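You operate a simulated robot arm through the tools that you are given. There is no shell and no other tool. Be economical: measure what you need, move in short steps, check, and stop when the job is done.

You are at the controls of a simulated two-armed robot. One attempt, no reset.

JOB
Pick up the steel cylinder with the largest size on its label from the top of the check bench with one hand, pass it to the other hand and put it on the shelf under the steel island. Set down upright: steel cylinder.
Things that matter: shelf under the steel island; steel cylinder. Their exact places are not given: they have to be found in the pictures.

It is judged by the outcome, as a careful person would: the job done as asked, and still so three seconds after it is handed in. It fails if anything else is knocked over, pushed out of place, dropped, spilled or broken.

ROBOT AND FRAMES
Two 7-joint arms with two-finger grippers on one trunk, on a base that drives. Base frame: it is fixed to the floor where the robot stands at the start and does not move with it; the origin is under the middle of the robot, x ahead of it, y to its left, z up; the surface under the hand at the start is at about z = 86. Readings come in cm, rad, newtons and seconds.
The left shoulder is at the start at [5.7, 17.5, 115.2], the right one opposite. With the tool pointing down near the work surface each hand reaches from about 26 to 86 cm from the robot's upright axis, wherever it stands, measured 20 degrees to its own side. Places, roughly: shelf under the steel island [70, 300, 20]. Payload 2.94 kg a hand.
The TCP of each hand is the grasp point between the finger pads, 3 cm short of the fingertips. In the tool frame z runs along the fingers and y along their closing line. The gripper opens to 13.8 cm. The gripper's body begins 10.9 cm behind the TCP.
Orientation is that of the tool frame in the base frame, as [roll, pitch, yaw] about the fixed x, y, z axes, in that order (R = Rz(yaw) Ry(pitch) Rx(roll)). With the fingers straight down and closing along the base's y, the tool's x points along the base's -x, its y along +y and its z along -z.

CONTROLS
- The arms move only by the tool arm_command. It takes "left_series", "right_series" or both (then of equal length, played together; a hand with none holds still); each is a list of rows, each a list of 6 numbers: the shift along the base's x, y, z in cm, then the turn, a rotation vector about the base's x, y, z in rad. In form: [[x, y, z, ax, ay, az], ...]. A call has 1 to 10 rows; each row shifts and turns the commanded pose from where the row before left it. "left_gripper" and "right_gripper" are, for a hand that has rows, the closure in counts, from 0 (fully open) to 255 (shut), set as the call begins (left out, the last holds). Each row takes 0.2 s and may step no farther than 5 cm and 0.15 rad from the row before; otherwise, or with a gripper value out of range, the whole call is refused. A pose out of reach is approached as far as the arm can. The call stops where the force on the tool passes 40 N (or 10 N more than at its start, if that is more) or the arm is blocked; 0.2 s more then pass. Each finger halts on what it meets, pressing with about 26 N; the grip force reading is that of the motor and also rises with nothing between the fingers. The clock runs only during rows and for 0.2 s after the last one: add rows that do not move to give the fingers time. The reply holds the time, the measured pose of the TCP, the force on the tool along the base axes, the opening and the grip force, in the units named above and with some noise, with the torque about the TCP (base axes, N m) and any sound that the robot's microphone picked up, and new pictures: "show" is both (left out), scene, wrist or none (wrist: the cameras of the hands that moved).
- Cameras (640 x 400 px; columns grow to the right, rows downward): "scene" is now at [12.75, -1.6, 164.11]; the picture's right is [-0.20, -0.98, 0.00], its down [-0.69, 0.14, -0.71] and it looks along [0.69, -0.14, -0.70] (base axes); focal length 259 px, centre (320, 200). "left" rides on the left gripper at [7.1, -1.9, -14.6] in its tool frame; the picture's right is [0.26, 0.96, 0.00], its down [-0.85, 0.23, -0.48] and it looks along [-0.46, 0.12, 0.88] (tool axes); focal length 280 px, centre (320, 200). "right" rides on the right gripper at [7.1, 1.9, -14.6] in its tool frame; the picture's right is [-0.26, 0.97, 0.00], its down [-0.85, -0.23, -0.48] and it looks along [-0.46, -0.12, 0.88] (tool axes); focal length 280 px, centre (320, 200).
- lift_body(by): slides the trunk up (or, below 0, down) by that many cm; the arms and the scene camera ride with it, the base frame stays. It gives what a move gives, with no picture.
- steer(legs): drives the robot by 1 to 6 legs, each [ahead, turn to the left] in cm and rad, along the robot's own axes; the way and the turn of a leg run together, so that a leg with both is an arc; at most 150 cm and 3.142 rad a leg. The arms and the cameras ride along, it lands a little off, and it stops where it bumps. It gives what a move gives, and a new picture of the scene camera.
- head_to(pan, tilt): turns the head with the scene camera to pan (to the left, within 2.094 rad either way) and tilt (down, from -0.506 to 1.204), counted from straight ahead of the robot. It gives what a move gives, and a new picture of the scene camera.
- point_at(camera, pixels): there is no depth. For up to 12 entries [column, row, z] of the newest picture of that camera ("zoom" is the newest enlarged one), the place [x, y] in the base frame at which the ray of that pixel passes the height z, good to about 0.2 cm, but the place of the scene camera against the robot may be out by one fixed shift of up to 1.8 cm in any direction. It takes no simulated time.
- inspect(camera, box): a new picture of the part [left, top, right, bottom] of that camera's present view, enlarged. It takes no simulated time.
- sign_off(): hands the job in; it is judged then, once.

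Keep the steps short. Do not move on a guess: measure, check each grasp and each placing, and mend mistakes. In all there are 80 turns and 260 pictures (those below and enlarged ones count). Leave the grippers open and the arms clear of the work at the hand-in unless told otherwise, and finish with a single line.

The tools are called after "Call:" by a JSON object that holds its "method" and its "body". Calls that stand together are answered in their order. arm_command: Moves the arms, as the interface text tells. Its arguments: {"type":"object","properties":{"left_series":{"type":"array","items":{"type":"array","items":{"type":"number"}}},"left_gripper":{"type":"number"},"right_series":{"type":"array","items":{"type":"array","items":{"type":"number"}}},"right_gripper":{"type":"number"},"show":{"type":"string","enum":["both","scene","wrist","none"]}},"required":[]} The other tools are called the same way: lift_body (by) slides the trunk up or down; steer (legs) drives the base; head_to (pan, tilt) turns the head that bears the scene camera; point_at (camera, pixels) gives the place at which the rays of pixels pass given heights; inspect (camera, box) takes an enlarged picture of a part of a camera's view; sign_off () hands the job in.

At the start:

```text
t: 0.0
left_tool_pos: [67.85, 23.14, 117.69]
left_ee_rot: [-3.141, 0.001, 3.14]
left_contact_force: [0.7, 0.0, 0.5]
left_torque: [-0.01, -0.02, -0.01]
left_width: 13.82
left_finger_force: 0.0
right_tool_pos: [56.47, -33.71, 119.14]
right_ee_rot: [-3.142, 0.001, 3.141]
right_contact_force: [-0.6, -0.5, 0.1]
right_torque: [0.01, 0.02, -0.01]
right_width: 13.79
right_finger_force: 0.0
trunk travel left (down, up): [-32.5, 40.9]
robot x, y, heading: [0.24, 0.08, -0.001]
head pan, tilt: [-0.204, 0.782]
```

scene: 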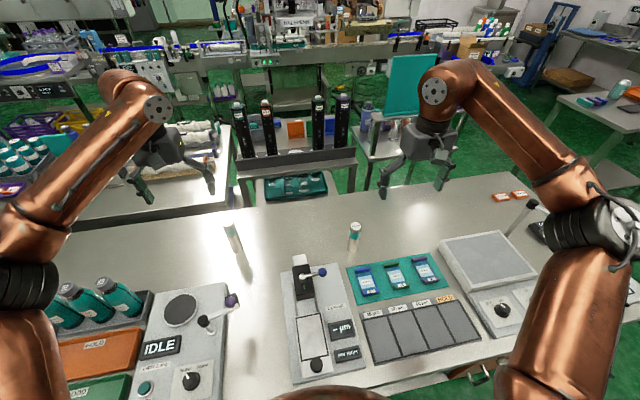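
right: 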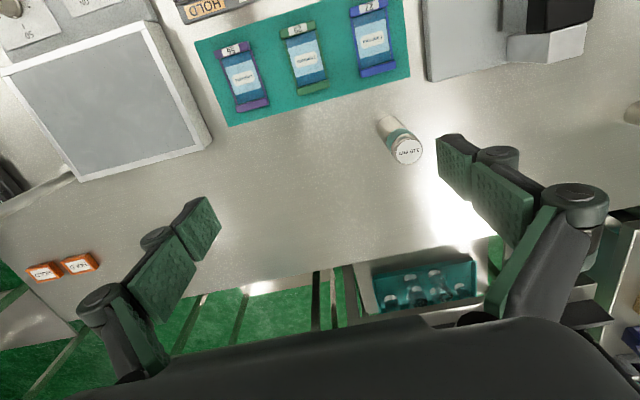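
left: 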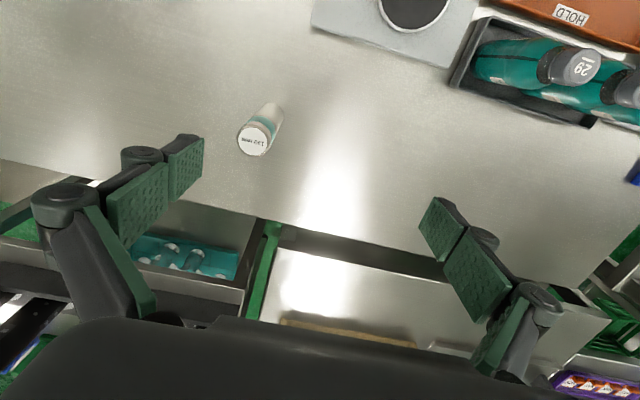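

I see two candidate cylinders, at scene (233,238) and (355,235). I'll enlarge both to read their labels.

Call:
{"method": "inspect", "body": {"camera": "right", "box": [360, 100, 440, 180]}}

Call:
{"method": "inspect", "body": {"camera": "left", "box": [220, 90, 300, 170]}}

Call:
{"method": "inspect", "body": {"camera": "scene", "box": [200, 200, 400, 300]}}

Call:
{"method": "inspect", "body": {"camera": "scene", "box": [440, 180, 600, 280]}}

```text
5.00 times, centred on (400, 140) of right
```

zoom: 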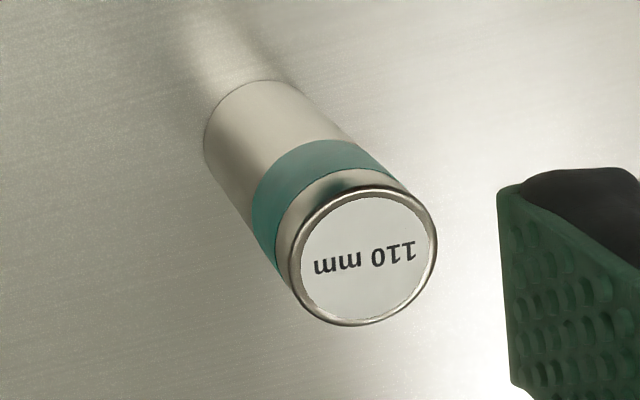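

```text
5.00 times, centred on (260, 130) of left
```

zoom: 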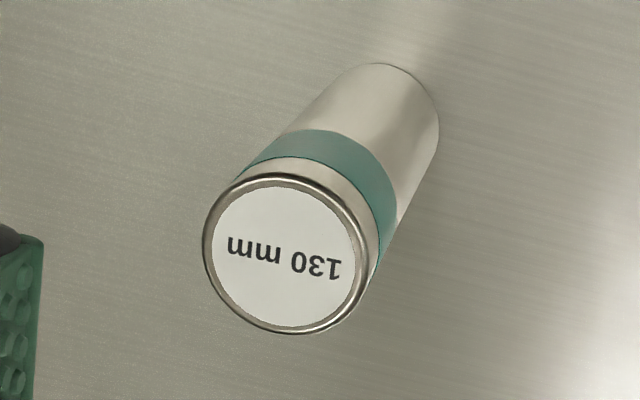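

```text
3.20 times, centred on (300, 250) of scene
```

zoom: 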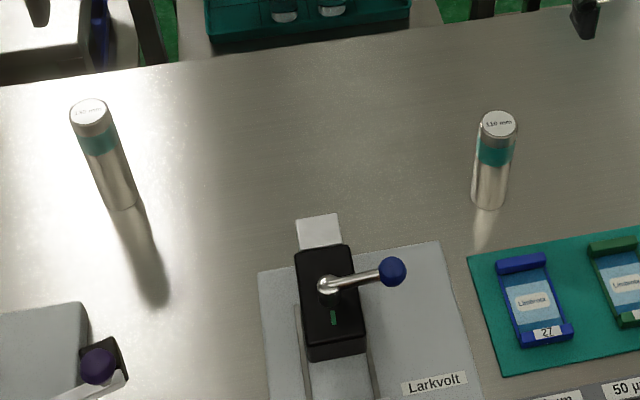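

```text
4.00 times, centred on (520, 230) of scene
```

zoom: 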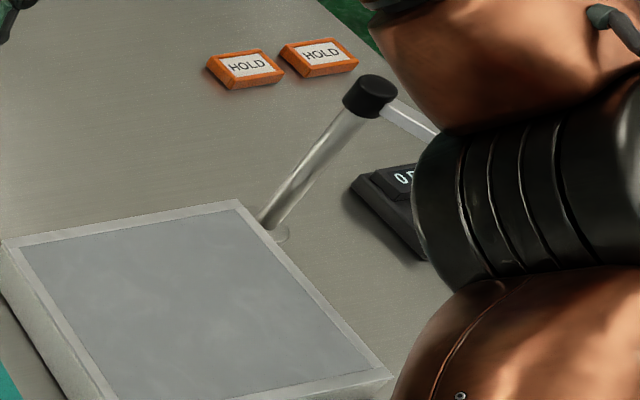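

The labels read 110 mm (right) and 130 mm (left). The arms may hide other cylinders, so I'll turn the head to check the bench ends and then find the island on the left.

Call:
{"method": "head_to", "body": {"pan": 0.7, "tilt": 0.8}}

Call:
{"method": "head_to", "body": {"pan": -0.9, "tilt": 0.8}}

Call:
{"method": "head_to", "body": {"pan": 1.35, "tilt": 0.4}}

```text
t: 1.2
left_tool_pos: [67.99, 23.17, 117.71]
left_ee_rot: [-3.141, 0.001, 3.14]
left_contact_force: [-0.2, -0.3, 0.0]
left_torque: [-0.01, 0.0, 0.02]
left_width: 13.81
left_finger_force: 0.2
right_tool_pos: [56.48, -33.68, 119.13]
right_ee_rot: [-3.141, 0.0, 3.14]
right_contact_force: [0.0, 0.0, -0.1]
right_torque: [0.01, 0.03, -0.04]
right_width: 13.77
right_finger_force: 0.1
trunk travel left (down, up): [-32.5, 40.9]
robot x, y, heading: [-0.13, 0.31, -0.001]
head pan, tilt: [0.7, 0.799]
```

scene: 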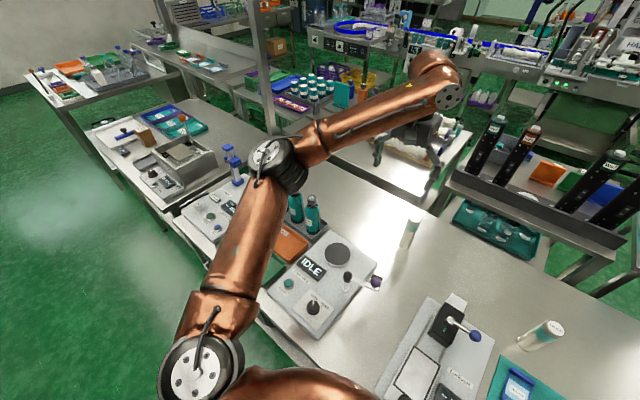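

```text
t: 2.9
left_tool_pos: [67.9, 23.04, 117.73]
left_ee_rot: [-3.14, 0.001, 3.141]
left_contact_force: [-0.1, -0.2, -0.2]
left_torque: [0.01, 0.0, 0.01]
left_width: 13.81
left_finger_force: 0.1
right_tool_pos: [56.49, -33.87, 119.07]
right_ee_rot: [-3.141, -0.002, 3.141]
right_contact_force: [0.1, 0.6, -0.4]
right_torque: [0.0, 0.01, 0.01]
right_width: 13.79
right_finger_force: 0.0
trunk travel left (down, up): [-32.5, 40.9]
robot x, y, heading: [-0.03, -0.01, 0.002]
head pan, tilt: [-0.901, 0.799]
```

scene: 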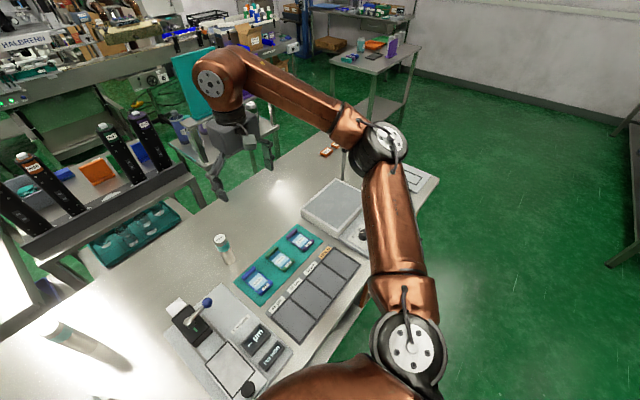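

```text
t: 5.0
left_tool_pos: [67.9, 23.17, 117.8]
left_ee_rot: [-3.141, 0.0, -3.141]
left_contact_force: [0.0, 0.3, 1.0]
left_torque: [0.01, 0.03, 0.01]
left_width: 13.81
left_finger_force: 0.1
right_tool_pos: [56.42, -33.69, 119.13]
right_ee_rot: [-3.141, -0.002, -3.141]
right_contact_force: [-0.1, -0.2, 0.6]
right_torque: [-0.01, 0.0, 0.02]
right_width: 13.8
right_finger_force: 0.0
trunk travel left (down, up): [-32.5, 40.9]
robot x, y, heading: [-0.29, -0.17, -0.001]
head pan, tilt: [1.349, 0.4]
```

scene: 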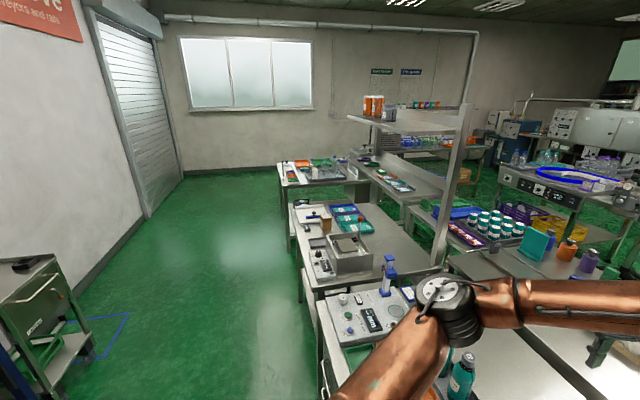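

Just the two cylinders show on the bench, so 130 mm is the one. Next I'll enlarge the area to the left, around (70,300), to find the island.

Call:
{"method": "inspect", "body": {"camera": "scene", "box": [260, 130, 460, 255]}}

Call:
{"method": "point_at", "body": {"camera": "scene", "pixels": [[290, 205, 86], [316, 292, 86], [280, 165, 86], [318, 180, 86], [445, 190, 86], [300, 260, 0], [283, 228, 0], [415, 240, 86]]}}

```text
3.20 times, centred on (360, 192) of scene
```

zoom: 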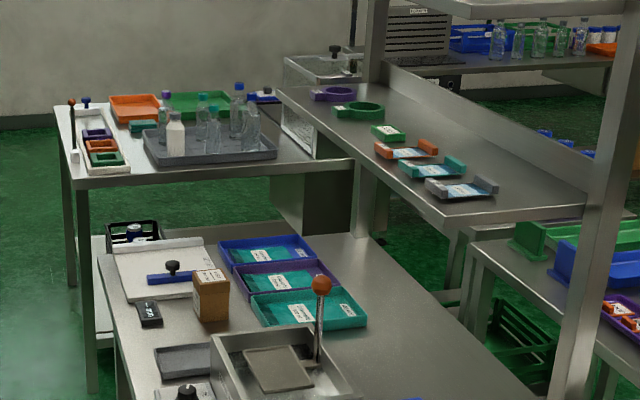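

```text
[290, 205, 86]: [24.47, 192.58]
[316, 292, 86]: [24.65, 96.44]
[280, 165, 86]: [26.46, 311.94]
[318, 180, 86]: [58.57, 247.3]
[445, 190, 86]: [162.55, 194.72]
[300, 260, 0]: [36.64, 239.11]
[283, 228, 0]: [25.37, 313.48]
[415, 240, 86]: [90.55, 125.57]
```

130 mm is the target, about 13 cm tall. I'll take its position from the left wrist camera: the top disc centre at about (254.5,140) with z=99, and the base.

Call:
{"method": "point_at", "body": {"camera": "left", "pixels": [[256, 141, 99], [245.5, 141, 99], [265.5, 141, 99], [269, 107, 86], [269, 112, 86]]}}

Call:
{"method": "head_to", "body": {"pan": 0.0, "tilt": 0.8}}

```text
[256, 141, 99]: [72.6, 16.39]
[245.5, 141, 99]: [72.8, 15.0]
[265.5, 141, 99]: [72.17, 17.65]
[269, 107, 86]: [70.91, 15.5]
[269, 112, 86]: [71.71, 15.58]
```

```text
t: 6.5
left_tool_pos: [67.88, 23.11, 117.69]
left_ee_rot: [3.14, 0.002, 3.141]
left_contact_force: [0.6, -0.1, 0.3]
left_torque: [0.04, 0.03, 0.05]
left_width: 13.83
left_finger_force: 0.1
right_tool_pos: [56.5, -33.7, 119.06]
right_ee_rot: [-3.142, 0.001, 3.141]
right_contact_force: [-0.5, -0.4, 0.2]
right_torque: [0.0, -0.03, 0.0]
right_width: 13.8
right_finger_force: 0.0
trunk travel left (down, up): [-32.5, 40.9]
robot x, y, heading: [-0.23, -0.38, 0.002]
head pan, tilt: [0.0, 0.799]
```

scene: 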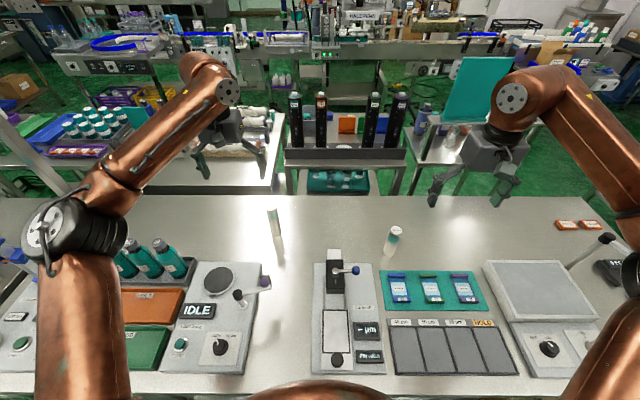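

Call:
{"method": "point_at", "body": {"camera": "left", "pixels": [[252.4, 140.6, 99], [252.4, 140.6, 98], [252.4, 140.6, 100], [236.5, 138, 99], [268, 143, 99], [272.5, 115.5, 86], [272, 117, 86]]}}

```text
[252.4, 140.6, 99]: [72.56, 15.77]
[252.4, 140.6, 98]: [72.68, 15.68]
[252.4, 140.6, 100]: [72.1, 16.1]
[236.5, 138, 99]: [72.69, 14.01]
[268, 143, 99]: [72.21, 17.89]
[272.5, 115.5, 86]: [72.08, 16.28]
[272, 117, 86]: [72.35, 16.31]
```

The target's axis is at about (72.4, 16.1), its diameter is about 3.9 cm and its top is near z=99. I'll take it with the left hand from above, near the top, so the lower part stays free for the right hand. First I'll move over it and look.

Call:
{"method": "arm_command", "body": {"left_series": [[2.2, -3.5, 0, 0, 0, 0], [2.2, -3.5, 0, 0, 0, 0], [0, 0, -4, 0, 0, 0], [0, 0, -4, 0, 0, 0], [0, 0, 0, 0, 0, 0]], "left_gripper": 0}}

```text
t: 7.7
left_tool_pos: [72.26, 16.27, 110.05]
left_ee_rot: [-3.141, 0.0, -3.141]
left_contact_force: [0.2, -0.2, -0.7]
left_torque: [0.0, -0.02, -0.03]
left_width: 13.82
left_finger_force: 0.0
right_tool_pos: [56.44, -33.78, 119.06]
right_ee_rot: [-3.141, 0.0, 3.142]
right_contact_force: [-0.2, 0.0, -0.1]
right_torque: [-0.03, 0.02, -0.01]
right_width: 13.8
right_finger_force: 0.0
trunk travel left (down, up): [-32.5, 40.9]
robot x, y, heading: [-0.29, -0.11, -0.002]
head pan, tilt: [0.0, 0.799]
```

scene: 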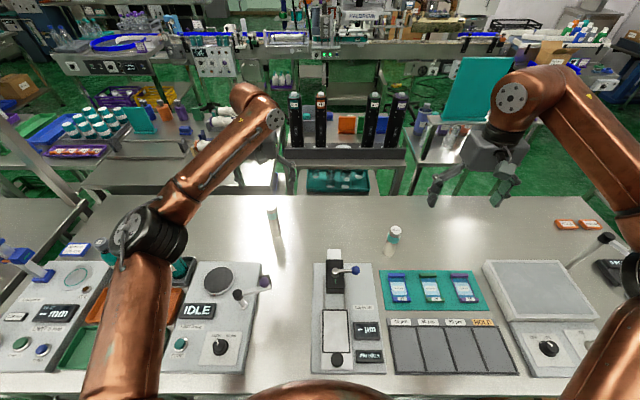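
left: 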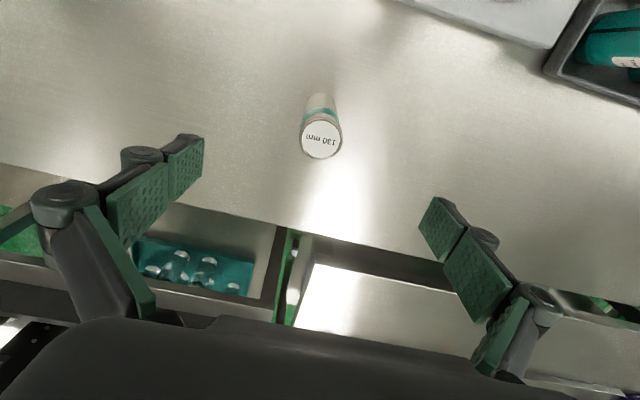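

Call:
{"method": "point_at", "body": {"camera": "left", "pixels": [[320.5, 139, 99], [300.5, 139, 99], [341, 139, 99], [319, 103, 86]]}}

Call:
{"method": "inspect", "body": {"camera": "left", "box": [270, 80, 370, 170]}}

Call:
{"method": "inspect", "body": {"camera": "scene", "box": [200, 100, 360, 260]}}

```text
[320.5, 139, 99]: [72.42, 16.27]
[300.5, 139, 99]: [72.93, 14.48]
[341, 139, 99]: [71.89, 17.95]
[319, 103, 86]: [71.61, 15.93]
```

```text
4.44 times, centred on (320, 125) of left
```

zoom: 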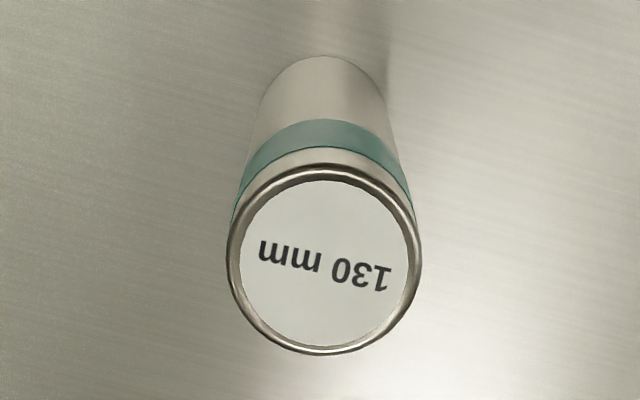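

```text
2.50 times, centred on (280, 180) of scene
```

zoom: 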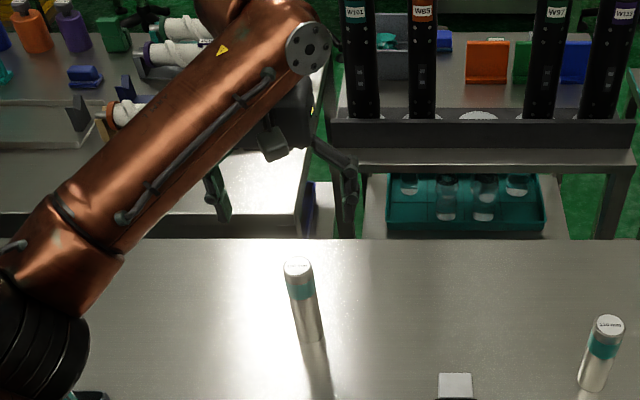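

The cylinder is centred under the hand at about (72.4, 16.3). I'll lower 13 cm to z≈97.

Call:
{"method": "arm_command", "body": {"left_series": [[0, 0, -4, 0, 0, 0], [0, 0, -4, 0, 0, 0], [0, 0, -3, 0, 0, 0], [0, 0, -2, 0, 0, 0], [0, 0, 0, 0, 0, 0]], "show": "none"}}

Call:
{"method": "arm_command", "body": {"left_series": [[0, 0, 0, 0, 0, 0], [0, 0, 0, 0, 0, 0], [0, 0, 0, 0, 0, 0], [0, 0, 0, 0, 0, 0], [0, 0, 0, 0, 0, 0], [0, 0, 0, 0, 0, 0], [0, 0, 0, 0, 0, 0], [0, 0, 0, 0, 0, 0]], "left_gripper": 255}}

```text
t: 8.9
left_tool_pos: [72.33, 16.3, 96.8]
left_ee_rot: [3.141, 0.0, -3.14]
left_contact_force: [-0.8, 0.9, -0.2]
left_torque: [0.0, -0.01, 0.0]
left_width: 13.8
left_finger_force: 0.0
right_tool_pos: [56.57, -33.77, 119.15]
right_ee_rot: [3.141, -0.001, -3.142]
right_contact_force: [-0.1, -0.1, 0.1]
right_torque: [-0.03, 0.0, 0.01]
right_width: 13.8
right_finger_force: 0.2
trunk travel left (down, up): [-32.5, 40.9]
robot x, y, heading: [-0.19, -0.1, 0.001]
head pan, tilt: [0.0, 0.799]
```

```text
t: 10.7
left_tool_pos: [72.36, 16.23, 96.9]
left_ee_rot: [3.141, -0.002, 3.141]
left_contact_force: [0.7, -0.5, 1.6]
left_torque: [-0.02, 0.0, 0.0]
left_width: 3.86
left_finger_force: 26.0
right_tool_pos: [56.48, -33.79, 119.1]
right_ee_rot: [3.14, 0.002, -3.141]
right_contact_force: [0.1, 1.1, -0.1]
right_torque: [-0.01, 0.01, 0.01]
right_width: 13.81
right_finger_force: 0.0
trunk travel left (down, up): [-32.5, 40.9]
robot x, y, heading: [-0.17, 0.13, 0.003]
head pan, tilt: [0.0, 0.799]
```

scene: 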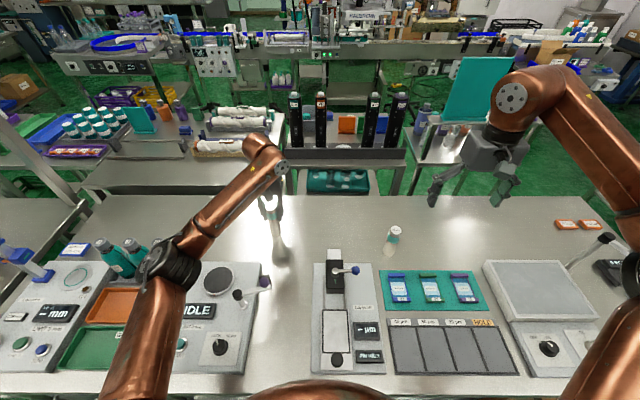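
left: 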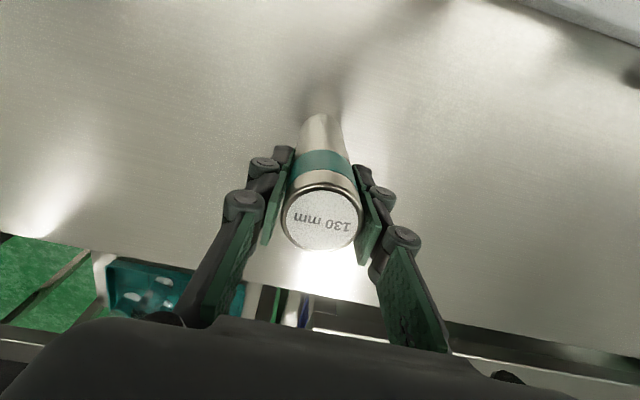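

The grip holds at 3.86 cm. I'll lift it slowly by 22 cm.

Call:
{"method": "arm_command", "body": {"left_series": [[0, 0, 2, 0, 0, 0], [0, 0, 4, 0, 0, 0], [0, 0, 4, 0, 0, 0], [0, 0, 4, 0, 0, 0], [0, 0, 4, 0, 0, 0], [0, 0, 4, 0, 0, 0], [0, 0, 0, 0, 0, 0]]}}

```text
t: 12.3
left_tool_pos: [72.39, 16.01, 118.7]
left_ee_rot: [3.141, -0.003, -3.141]
left_contact_force: [0.2, 0.0, -5.0]
left_torque: [-0.01, -0.01, -0.01]
left_width: 3.82
left_finger_force: 25.9
right_tool_pos: [56.62, -33.73, 118.98]
right_ee_rot: [3.141, -0.001, -3.141]
right_contact_force: [-0.7, 0.2, 0.1]
right_torque: [-0.03, 0.04, -0.02]
right_width: 13.82
right_finger_force: 0.2
trunk travel left (down, up): [-32.5, 40.9]
robot x, y, heading: [0.21, -0.1, 0.004]
head pan, tilt: [0.0, 0.799]
```

scene: 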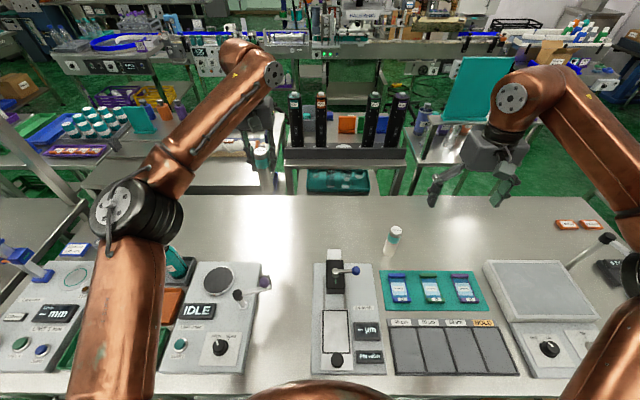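
left: 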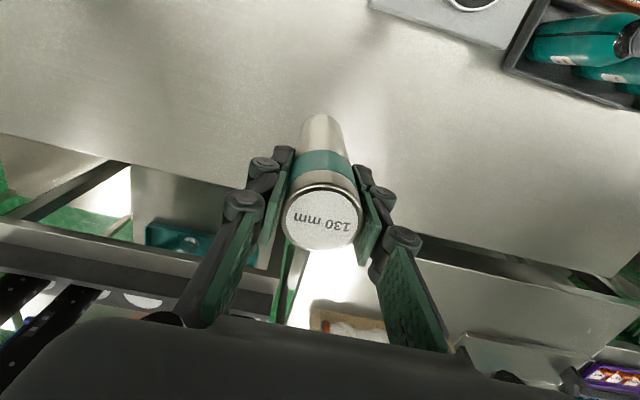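

It's held firmly, about 0.5 kg. I'll bring the left hand in to about (60,6,128) while the right hand tilts up (fingers 40° below horizontal) and yaws left, staying well away.

Call:
{"method": "arm_command", "body": {"left_series": [[-2, -1, 2, 0, 0, 0], [-2, -2, 2, 0, 0, 0], [-2, -2, 2, 0, 0, 0], [-2, -2, 2, 0, 0, 0], [-2, -2, 1.3, 0, 0, 0], [-2.4, -1, 0, 0, 0, 0], [0, 0, 0, 0, 0, 0], [0, 0, 0, 0, 0, 0], [0, 0, 0, 0, 0, 0], [0, 0, 0, 0, 0, 0]], "right_series": [[-2, 0, 1, 0, -0.145, 0], [-2, 0, 1, 0, -0.145, 0], [-2, 0, 1, 0, -0.145, 0], [-2, 0, 0, 0, -0.145, 0], [-2, 0, 0, 0, -0.145, 0], [-2, 0, 0, 0, -0.145, 0], [0, 0, 0, 0, 0, 0.15], [0, 0, 0, 0, 0, 0.15], [0, 0, 0, 0, 0, 0.15], [0, 0, 0, 0, 0, 0.15]]}}

```text
t: 14.5
left_tool_pos: [59.7, 6.32, 128.22]
left_ee_rot: [-3.139, 0.002, 3.142]
left_contact_force: [-1.4, 0.9, -4.1]
left_torque: [-0.09, -0.08, -0.01]
left_width: 3.81
left_finger_force: 25.4
right_tool_pos: [43.88, -34.73, 122.39]
right_ee_rot: [3.126, 0.881, -2.779]
right_contact_force: [-0.7, 0.9, 1.3]
right_torque: [-0.1, 0.01, -0.1]
right_width: 13.8
right_finger_force: 0.0
right hand out of reach, approached as far as the arm can: row 9, 10
trunk travel left (down, up): [-32.5, 40.9]
robot x, y, heading: [-0.02, 0.42, -0.001]
head pan, tilt: [0.0, 0.799]
```

scene: 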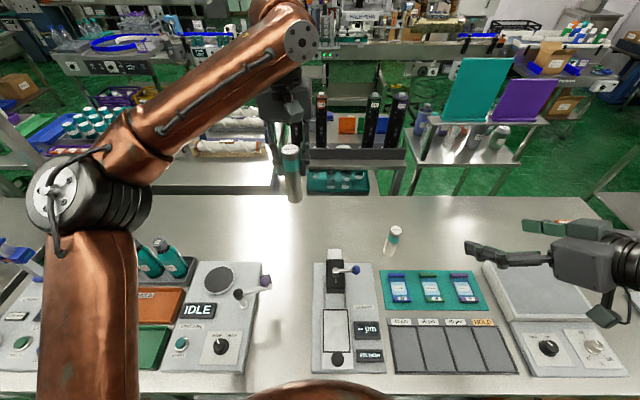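
right: 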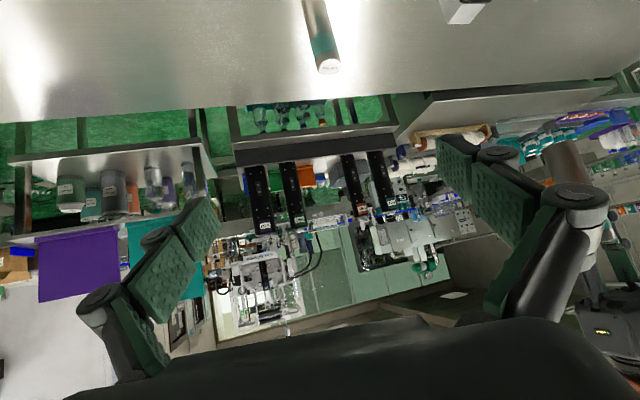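
left: 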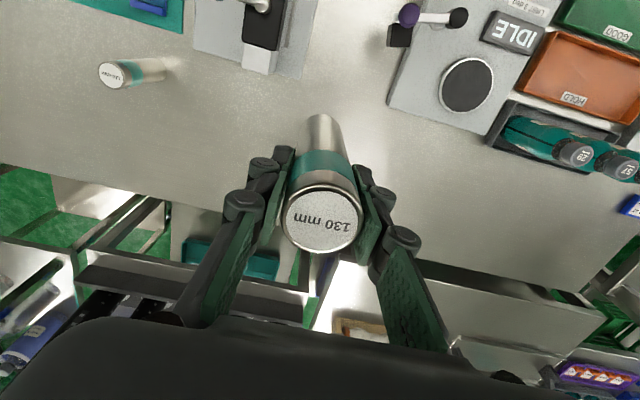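

The right hand stopped at about 0.36 rad yaw because it was cramped. I'll carry it inward to about (46,-7,121.7), still clear of the cylinder, and read the pose.

Call:
{"method": "arm_command", "body": {"right_series": [[0.4, 4.6, 0, 0, 0, 0], [0.4, 4.6, 0, 0, 0, 0], [0.4, 4.6, 0, 0, 0, 0], [0.4, 4.6, 0, 0, 0, 0], [0.4, 4.6, 0, 0, 0, 0], [0, 4.6, 0, 0, 0, 0], [0, 0, 0, 0, 0, 0]]}}

```text
t: 16.1
left_tool_pos: [59.65, 5.97, 128.13]
left_ee_rot: [3.14, 0.0, 3.141]
left_contact_force: [0.0, -1.2, -3.4]
left_torque: [0.08, -0.01, 0.0]
left_width: 3.82
left_finger_force: 25.6
right_tool_pos: [46.08, -7.38, 122.31]
right_ee_rot: [3.118, 0.884, -2.789]
right_contact_force: [0.0, -0.3, 0.2]
right_torque: [0.07, -0.02, 0.05]
right_width: 13.8
right_finger_force: 0.0
trunk travel left (down, up): [-32.5, 40.9]
robot x, y, heading: [-0.31, 0.14, -0.002]
head pan, tilt: [0.0, 0.799]
```

scene: 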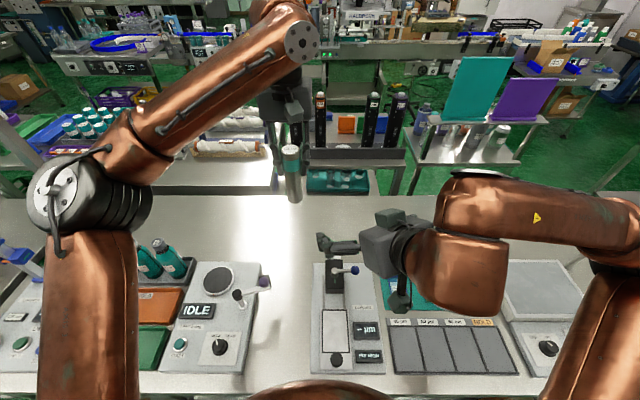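
right: 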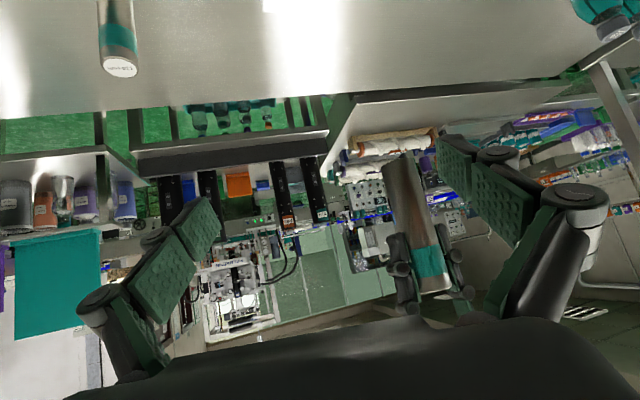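

Right yaw is 0.353 and the cylinder axis is at (59.65,6.0) with its base near z=117.3. I'll line the hand up 10 cm short of it along its own direction, at z≈121.8.

Call:
{"method": "arm_command", "body": {"right_series": [[1, 3.3, -0.3, 0, 0, 0], [1.5, 3.3, -0.2, 0, 0, 0], [1.7, 3.3, 0, 0, 0, 0], [0, 0, 0, 0, 0, 0]]}}

```text
t: 17.1
left_tool_pos: [59.75, 6.13, 128.1]
left_ee_rot: [3.141, 0.001, 3.14]
left_contact_force: [-0.8, -1.0, -3.4]
left_torque: [0.05, -0.02, 0.02]
left_width: 3.82
left_finger_force: 26.0
right_tool_pos: [50.31, 2.58, 121.68]
right_ee_rot: [3.121, 0.884, -2.785]
right_contact_force: [0.1, -0.6, 0.7]
right_torque: [0.05, -0.04, 0.02]
right_width: 13.8
right_finger_force: 0.1
trunk travel left (down, up): [-32.5, 40.9]
robot x, y, heading: [-0.13, -0.14, -0.001]
head pan, tilt: [0.0, 0.799]
```

scene: 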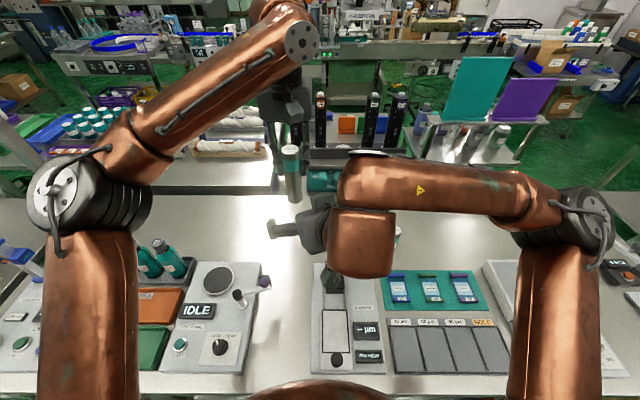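
right: 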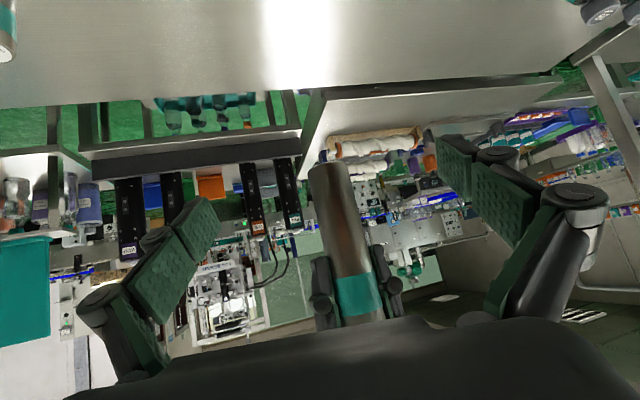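

The cylinder stands between the open fingers, in line. I'll advance level in small steps.

Call:
{"method": "arm_command", "body": {"right_series": [[1.88, 0.7, 0, 0, 0, 0], [1.88, 0.7, 0, 0, 0, 0], [1.88, 0.7, 0, 0, 0, 0], [1.88, 0.7, 0, 0, 0, 0], [1.8, 0.7, 0, 0, 0, 0], [0, 0, 0, 0, 0, 0]]}}

```text
t: 18.5
left_tool_pos: [59.81, 6.18, 127.96]
left_ee_rot: [-3.141, -0.001, 3.141]
left_contact_force: [-0.3, -0.6, -3.5]
left_torque: [0.02, -0.01, 0.01]
left_width: 3.8
left_finger_force: 25.7
right_tool_pos: [59.9, 6.3, 121.55]
right_ee_rot: [3.123, 0.883, -2.784]
right_contact_force: [-0.5, 0.4, 0.2]
right_torque: [0.03, -0.02, 0.03]
right_width: 13.79
right_finger_force: 0.1
trunk travel left (down, up): [-32.5, 40.9]
robot x, y, heading: [-0.76, -0.14, -0.004]
head pan, tilt: [0.0, 0.799]
```

scene: 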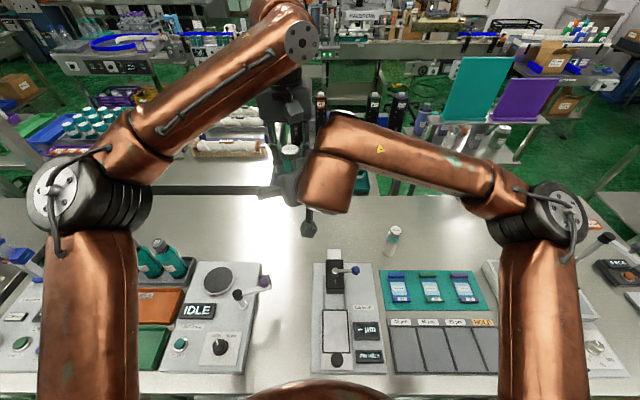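
right: 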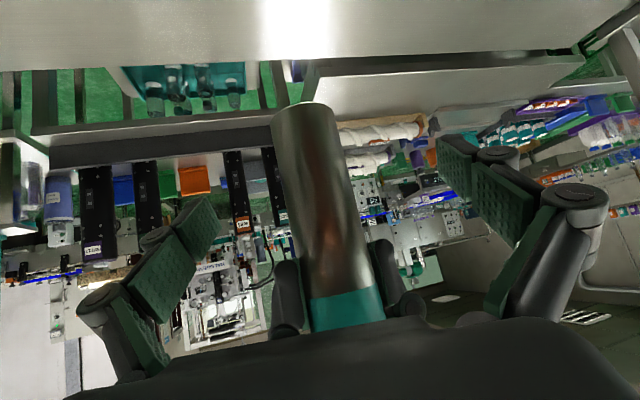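

No contact, and the right TCP sits on the cylinder's axis, (59.9,6.3) against (59.8,6.2). I'll close the right gripper.

Call:
{"method": "arm_command", "body": {"right_series": [[0, 0, 0, 0, 0, 0], [0, 0, 0, 0, 0, 0], [0, 0, 0, 0, 0, 0], [0, 0, 0, 0, 0, 0], [0, 0, 0, 0, 0, 0], [0, 0, 0, 0, 0, 0], [0, 0, 0, 0, 0, 0], [0, 0, 0, 0, 0, 0]], "right_gripper": 255}}

```text
t: 20.3
left_tool_pos: [59.82, 6.18, 128.11]
left_ee_rot: [-3.141, -0.001, 3.141]
left_contact_force: [-1.5, 3.3, -2.8]
left_torque: [0.28, 0.29, -0.01]
left_width: 3.79
left_finger_force: 25.9
right_tool_pos: [59.82, 6.36, 121.52]
right_ee_rot: [3.121, 0.882, -2.783]
right_contact_force: [1.6, -2.1, 0.1]
right_torque: [-0.09, -0.24, 0.01]
right_width: 3.71
right_finger_force: 25.9
trunk travel left (down, up): [-32.5, 40.9]
robot x, y, heading: [0.08, 0.32, -0.001]
head pan, tilt: [0.0, 0.799]
```

scene: 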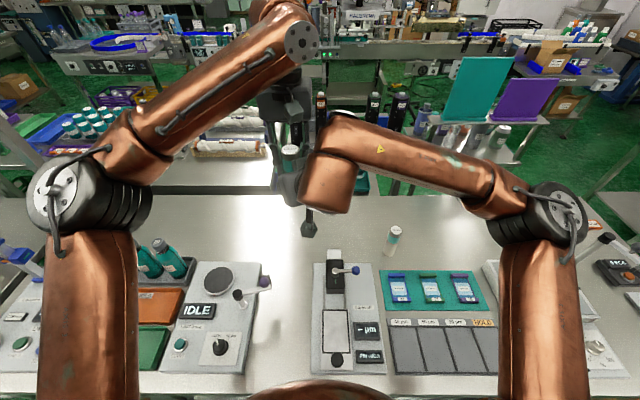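
right: 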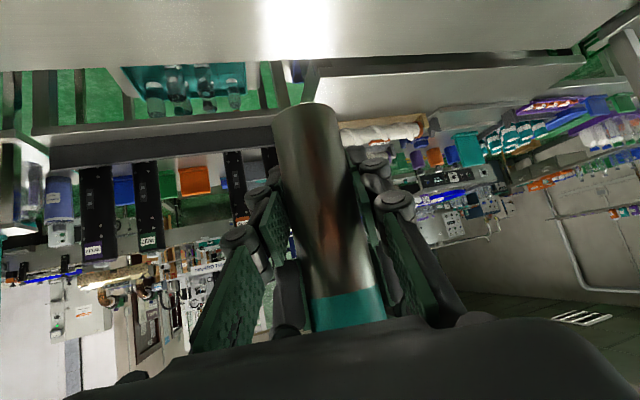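

Both hands hold it (3.79 and 3.71 cm). I'll open the left hand and then lift it straight up.

Call:
{"method": "arm_command", "body": {"left_series": [[0, 0, 0, 0, 0, 0], [0, 0, 0, 0, 0, 0], [0, 0, 0, 0, 0, 0], [0, 0, 0, 0, 0, 0], [0, 0, 0, 0, 0, 0], [0, 0, 0, 0, 0, 0]], "left_gripper": 0, "show": "none"}}

Call:
{"method": "arm_command", "body": {"left_series": [[0, 0, 2, 0, 0, 0], [0, 0, 3, 0, 0, 0], [0, 0, 4, 0, 0, 0], [0, 2, 4, 0, 0, 0], [0, 4, 0, 0, 0, 0], [0, 5, 0, 0, 0, 0], [0, 5, 0, 0, 0, 0], [0, 5, 0, 0, 0, 0]]}}

```text
t: 21.7
left_tool_pos: [59.81, 6.2, 127.92]
left_ee_rot: [3.141, -0.003, 3.14]
left_contact_force: [0.6, -0.2, 0.5]
left_torque: [0.01, -0.01, 0.0]
left_width: 13.81
left_finger_force: 0.1
right_tool_pos: [59.86, 6.33, 121.61]
right_ee_rot: [3.124, 0.881, -2.783]
right_contact_force: [0.7, -0.3, -0.2]
right_torque: [0.03, 0.0, -0.01]
right_width: 3.71
right_finger_force: 26.4
trunk travel left (down, up): [-32.5, 40.9]
robot x, y, heading: [0.07, -0.19, 0.001]
head pan, tilt: [0.0, 0.799]
```

```text
t: 23.5
left_tool_pos: [59.88, 26.4, 139.25]
left_ee_rot: [-3.139, -0.001, -3.14]
left_contact_force: [0.0, 0.7, 0.2]
left_torque: [-0.05, -0.03, 0.0]
left_width: 13.82
left_finger_force: 0.1
left hand out of reach, approached as far as the arm can: row 4
right_tool_pos: [59.79, 6.58, 121.65]
right_ee_rot: [3.124, 0.881, -2.782]
right_contact_force: [-0.5, 0.2, -3.8]
right_torque: [-0.03, -0.02, 0.0]
right_width: 3.71
right_finger_force: 25.3
trunk travel left (down, up): [-32.5, 40.9]
robot x, y, heading: [0.1, 0.1, -0.0]
head pan, tilt: [0.0, 0.799]
```

scene: 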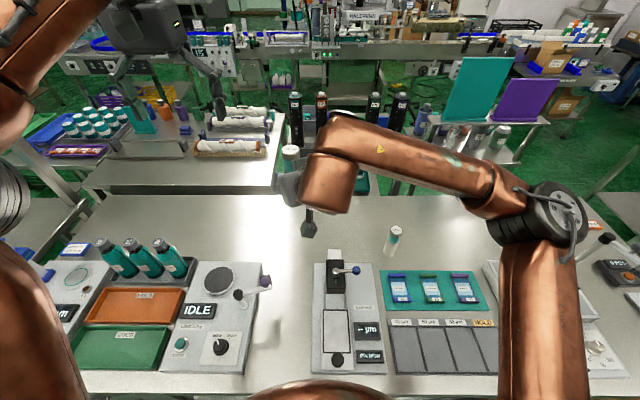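
left: 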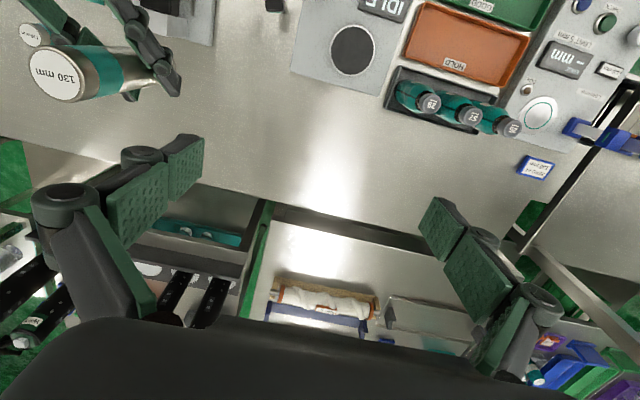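

The right hand carries it with no slip. I'll draw both hands in for driving, keeping the cylinder clear of everything on the bench.

Call:
{"method": "arm_command", "body": {"left_series": [[-2, 0, -2, 0, 0, 0], [-3, 0, -2, 0, 0, 0], [-3, 0, -2, 0, 0, 0], [-3, 0, -2, 0, 0, 0], [-3, 0, -1, 0, 0, 0], [-2, 0, 0, 0, 0, 0]], "right_series": [[-2, -1, 0, 0, 0, 0], [-3, -2, 0, 0, 0, 0], [-3, -3, 0, 0, 0, 0], [-3, -3, 0, 0, 0, 0], [-3, -3, 0, 0, 0, 0], [-2, -1, 0, 0, 0, 0]], "show": "none"}}

Call:
{"method": "head_to", "body": {"pan": 2.0, "tilt": 0.5}}

Call:
{"method": "head_to", "body": {"pan": 1.4, "tilt": 0.5}}

```text
t: 24.9
left_tool_pos: [43.83, 26.66, 130.03]
left_ee_rot: [3.142, -0.001, -3.138]
left_contact_force: [0.0, -0.3, -0.3]
left_torque: [-0.02, -0.01, -0.01]
left_width: 13.81
left_finger_force: 0.1
right_tool_pos: [43.42, -6.85, 121.72]
right_ee_rot: [3.125, 0.884, -2.782]
right_contact_force: [-0.9, 0.3, -4.3]
right_torque: [-0.01, -0.04, -0.05]
right_width: 3.7
right_finger_force: 26.1
trunk travel left (down, up): [-32.5, 40.9]
robot x, y, heading: [0.23, -0.16, -0.004]
head pan, tilt: [0.0, 0.799]
```

```text
t: 26.8
left_tool_pos: [44.01, 26.42, 130.04]
left_ee_rot: [3.141, -0.001, 3.141]
left_contact_force: [0.6, 0.6, 0.1]
left_torque: [0.02, -0.01, 0.0]
left_width: 13.81
left_finger_force: 0.1
right_tool_pos: [43.52, -6.92, 121.63]
right_ee_rot: [3.124, 0.881, -2.784]
right_contact_force: [0.7, 0.5, -4.4]
right_torque: [0.03, 0.05, -0.03]
right_width: 3.68
right_finger_force: 25.5
trunk travel left (down, up): [-32.5, 40.9]
robot x, y, heading: [0.09, 0.41, 0.001]
head pan, tilt: [2.0, 0.499]
```

scene: 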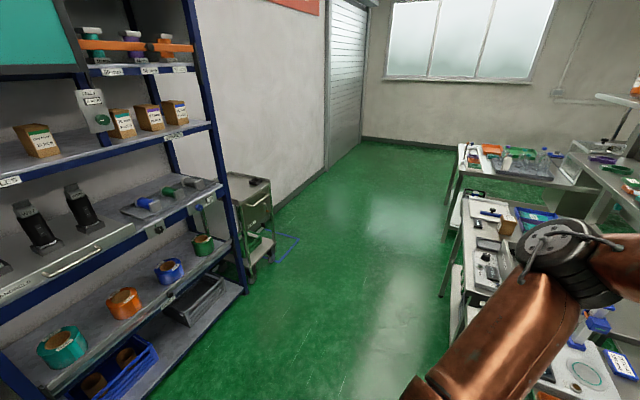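

```text
t: 27.8
left_tool_pos: [44.04, 26.49, 130.18]
left_ee_rot: [-3.141, -0.001, 3.14]
left_contact_force: [0.7, -0.3, 0.7]
left_torque: [0.03, -0.02, 0.02]
left_width: 13.82
left_finger_force: 0.0
right_tool_pos: [43.58, -6.81, 121.59]
right_ee_rot: [3.122, 0.882, -2.784]
right_contact_force: [-0.1, 0.5, -4.1]
right_torque: [0.03, 0.0, 0.02]
right_width: 3.71
right_finger_force: 26.1
trunk travel left (down, up): [-32.5, 40.9]
robot x, y, heading: [-0.04, -0.13, -0.001]
head pan, tilt: [1.4, 0.499]
```

scene: 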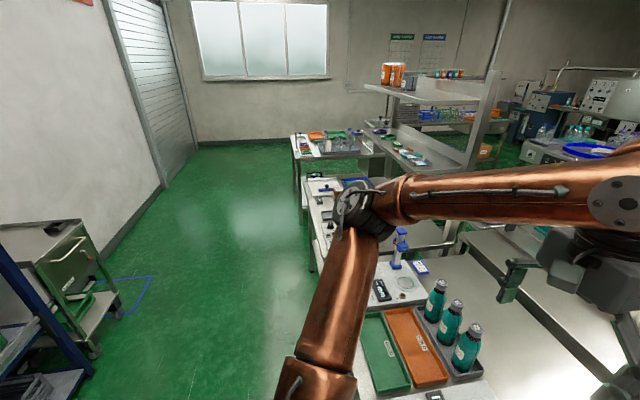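

The aisle is clear. I'll measure the floor positions of the cart, the aisle edges and the table legs.

Call:
{"method": "point_at", "body": {"camera": "scene", "pixels": [[93, 354, 0], [128, 318, 0], [155, 277, 0], [70, 390, 0], [300, 208, 0], [313, 270, 0], [292, 139, 86], [307, 190, 86]]}}

Call:
{"method": "inspect", "body": {"camera": "scene", "box": [280, 110, 420, 210]}}

```text
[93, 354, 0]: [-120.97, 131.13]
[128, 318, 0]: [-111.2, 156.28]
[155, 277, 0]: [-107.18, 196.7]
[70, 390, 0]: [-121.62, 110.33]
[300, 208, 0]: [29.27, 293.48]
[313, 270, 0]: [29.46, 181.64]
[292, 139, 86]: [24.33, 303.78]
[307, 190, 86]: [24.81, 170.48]
```

```text
4.00 times, centred on (350, 160) of scene
```

zoom: 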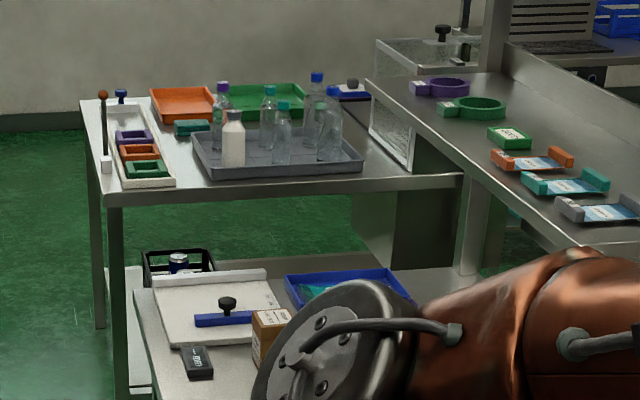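

The aisle runs from x≈-107 to 24. I'll back off 45 cm, turn left, drive along the aisle, then turn to face the island.

Call:
{"method": "steer", "body": {"legs": [[-45, 0], [0, 1.571], [100, 0]]}}

Call:
{"method": "head_to", "body": {"pan": -0.4, "tilt": 0.6}}

```text
t: 38.9
left_tool_pos: [-69.6, 140.06, 130.13]
left_ee_rot: [3.141, -0.002, -1.583]
left_contact_force: [0.9, 0.5, -0.4]
left_torque: [-0.02, 0.0, -0.02]
left_width: 13.78
left_finger_force: 0.1
right_tool_pos: [-36.38, 139.33, 121.71]
right_ee_rot: [3.123, 0.883, -1.226]
right_contact_force: [0.7, 0.8, -4.2]
right_torque: [0.0, 0.0, -0.03]
right_width: 3.67
right_finger_force: 26.2
trunk travel left (down, up): [-32.5, 40.9]
robot x, y, heading: [-43.72, 95.75, 1.561]
head pan, tilt: [1.4, 0.499]
```

scene: 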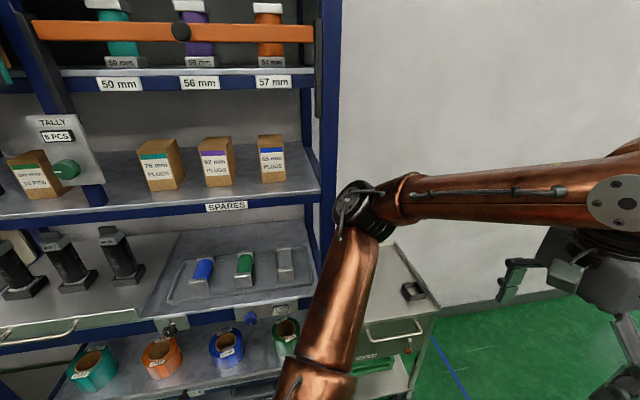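

```text
t: 40.7
left_tool_pos: [-69.42, 140.11, 130.1]
left_ee_rot: [-3.142, 0.0, -1.583]
left_contact_force: [-0.2, 0.3, 0.2]
left_torque: [0.0, 0.02, -0.01]
left_width: 13.8
left_finger_force: 0.1
right_tool_pos: [-36.34, 139.32, 121.78]
right_ee_rot: [3.124, 0.882, -1.228]
right_contact_force: [-0.4, -0.7, -4.7]
right_torque: [0.02, -0.02, -0.02]
right_width: 3.67
right_finger_force: 26.1
trunk travel left (down, up): [-32.5, 40.9]
robot x, y, heading: [-43.85, 96.15, 1.558]
head pan, tilt: [-0.4, 0.6]
```

scene: 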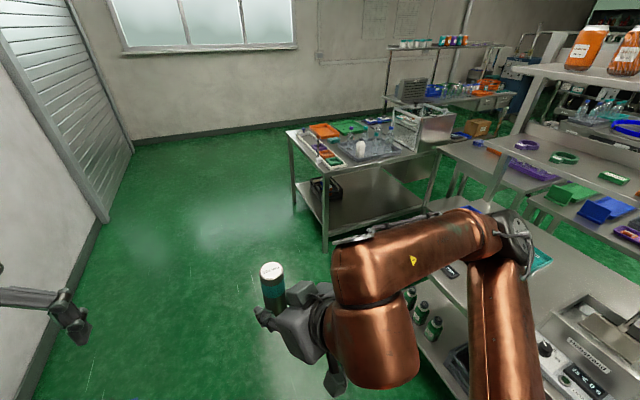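

The island's shelf is in view: the lower tier with a black crate at its left end. I'll enlarge and measure it.

Call:
{"method": "inspect", "body": {"camera": "scene", "box": [270, 110, 470, 250]}}

Call:
{"method": "point_at", "body": {"camera": "scene", "pixels": [[326, 232, 20], [420, 207, 20], [297, 188, 20], [324, 250, 0], [295, 214, 0], [287, 131, 86], [324, 169, 86], [425, 158, 86], [342, 195, 20]]}}

```text
2.86 times, centred on (370, 180) of scene
```

zoom: 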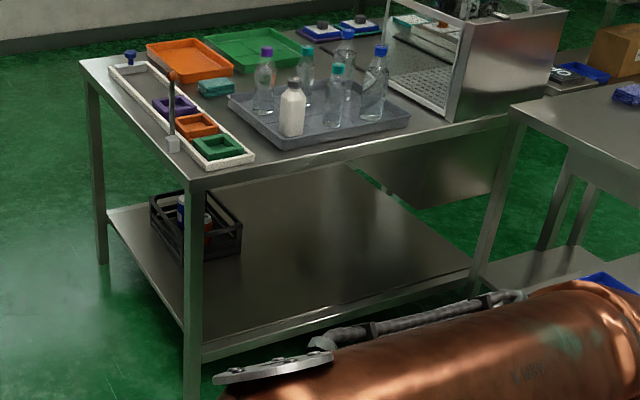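

```text
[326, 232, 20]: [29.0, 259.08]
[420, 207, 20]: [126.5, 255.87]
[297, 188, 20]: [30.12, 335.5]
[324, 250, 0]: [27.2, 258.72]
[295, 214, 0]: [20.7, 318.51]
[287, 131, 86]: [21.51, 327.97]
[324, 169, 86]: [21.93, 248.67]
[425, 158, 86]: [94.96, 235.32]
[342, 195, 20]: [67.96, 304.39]
```

Call:
{"method": "point_at", "body": {"camera": "scene", "pixels": [[323.8, 201.7, 20], [342.7, 199.2, 20], [311.5, 191, 20], [325, 231, 20], [327, 238, 20], [317, 222, 20], [424, 208, 20]]}}

Call:
{"method": "steer", "body": {"legs": [[90, 0]]}}

Call:
{"method": "head_to", "body": {"pan": -1.0, "tilt": 0.75}}

```text
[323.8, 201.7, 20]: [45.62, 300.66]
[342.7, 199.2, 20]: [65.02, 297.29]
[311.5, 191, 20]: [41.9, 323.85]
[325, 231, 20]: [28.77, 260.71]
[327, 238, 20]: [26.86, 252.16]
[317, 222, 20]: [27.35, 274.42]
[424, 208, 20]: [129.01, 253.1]
```

```text
t: 45.5
left_tool_pos: [-67.0, 232.34, 130.05]
left_ee_rot: [3.141, -0.002, -1.6]
left_contact_force: [1.0, 0.0, -0.5]
left_torque: [-0.01, 0.02, 0.01]
left_width: 13.79
left_finger_force: 0.1
right_tool_pos: [-33.71, 230.84, 121.64]
right_ee_rot: [3.123, 0.882, -1.242]
right_contact_force: [-0.3, -0.3, -4.1]
right_torque: [0.01, 0.01, 0.01]
right_width: 3.69
right_finger_force: 26.2
trunk travel left (down, up): [-32.5, 40.9]
robot x, y, heading: [-41.7, 187.74, 1.544]
head pan, tilt: [-0.4, 0.6]
```

scene: 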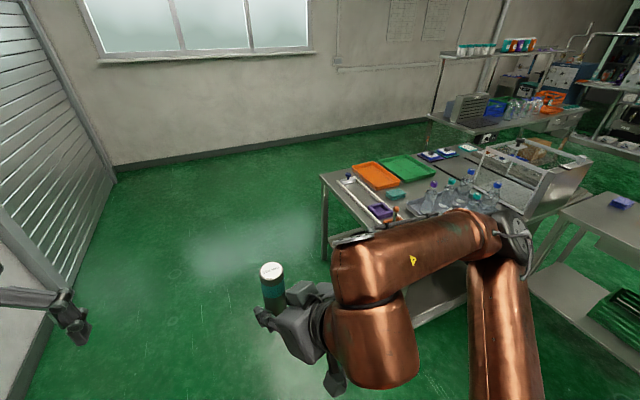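

```text
t: 46.5
left_tool_pos: [-67.07, 232.36, 130.0]
left_ee_rot: [3.141, 0.002, -1.599]
left_contact_force: [-0.9, 0.0, -0.4]
left_torque: [-0.01, -0.02, 0.06]
left_width: 13.82
left_finger_force: 0.0
right_tool_pos: [-33.78, 230.9, 121.53]
right_ee_rot: [3.121, 0.882, -1.243]
right_contact_force: [0.1, -0.3, -3.7]
right_torque: [-0.02, 0.0, -0.03]
right_width: 3.71
right_finger_force: 26.2
trunk travel left (down, up): [-32.5, 40.9]
robot x, y, heading: [-41.78, 187.53, 1.545]
head pan, tilt: [-1.0, 0.75]
```

scene: 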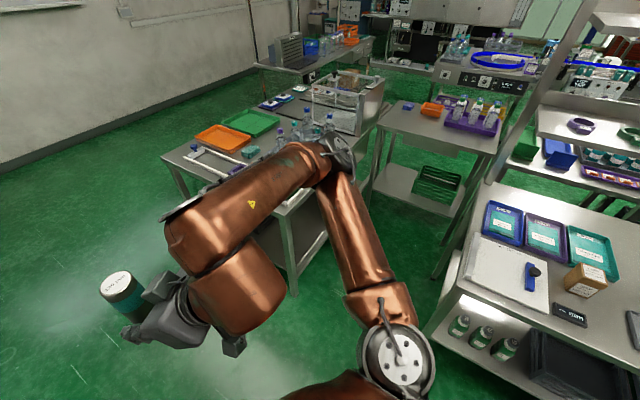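

The shelf spans x≈28–115, y≈258–325 and is empty apart from the crate (x 42–65, y≥297). The free spot near (44, 279) can be reached from the aisle end. I'll drive on, turn right to face it and back off a little.

Call:
{"method": "steer", "body": {"legs": [[97, 0], [0, -1.545], [-22, 0]]}}

Call:
{"method": "head_to", "body": {"pan": 0.0, "tilt": 0.75}}

```text
t: 56.6
left_tool_pos: [-18.79, 310.71, 130.2]
left_ee_rot: [-3.14, 0.001, -3.107]
left_contact_force: [-1.0, 0.4, -0.8]
left_torque: [0.01, -0.07, 0.0]
left_width: 13.8
left_finger_force: 0.0
right_tool_pos: [-17.95, 277.47, 121.83]
right_ee_rot: [3.126, 0.885, -2.748]
right_contact_force: [0.0, -0.1, -4.5]
right_torque: [0.02, -0.07, -0.04]
right_width: 3.69
right_finger_force: 26.2
trunk travel left (down, up): [-32.5, 40.9]
robot x, y, heading: [-61.78, 282.94, 0.028]
head pan, tilt: [-1.0, 0.75]
```

scene: 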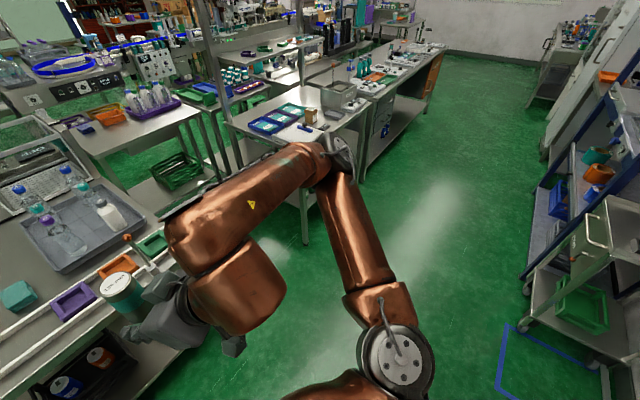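

```text
t: 57.8
left_tool_pos: [-18.42, 310.7, 130.04]
left_ee_rot: [3.14, -0.002, -3.109]
left_contact_force: [-0.4, 0.0, -0.1]
left_torque: [0.02, 0.03, 0.0]
left_width: 13.81
left_finger_force: 0.1
right_tool_pos: [-17.82, 277.51, 121.61]
right_ee_rot: [3.122, 0.881, -2.75]
right_contact_force: [-0.6, -0.5, -3.9]
right_torque: [0.04, -0.04, 0.04]
right_width: 3.69
right_finger_force: 26.2
trunk travel left (down, up): [-32.5, 40.9]
robot x, y, heading: [-61.41, 282.56, 0.033]
head pan, tilt: [0.0, 0.75]
```

scene: 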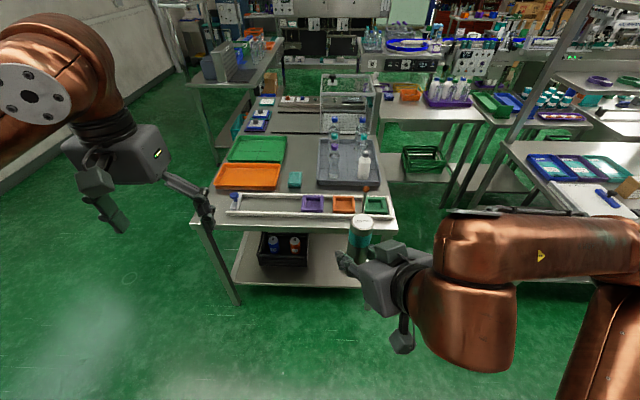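

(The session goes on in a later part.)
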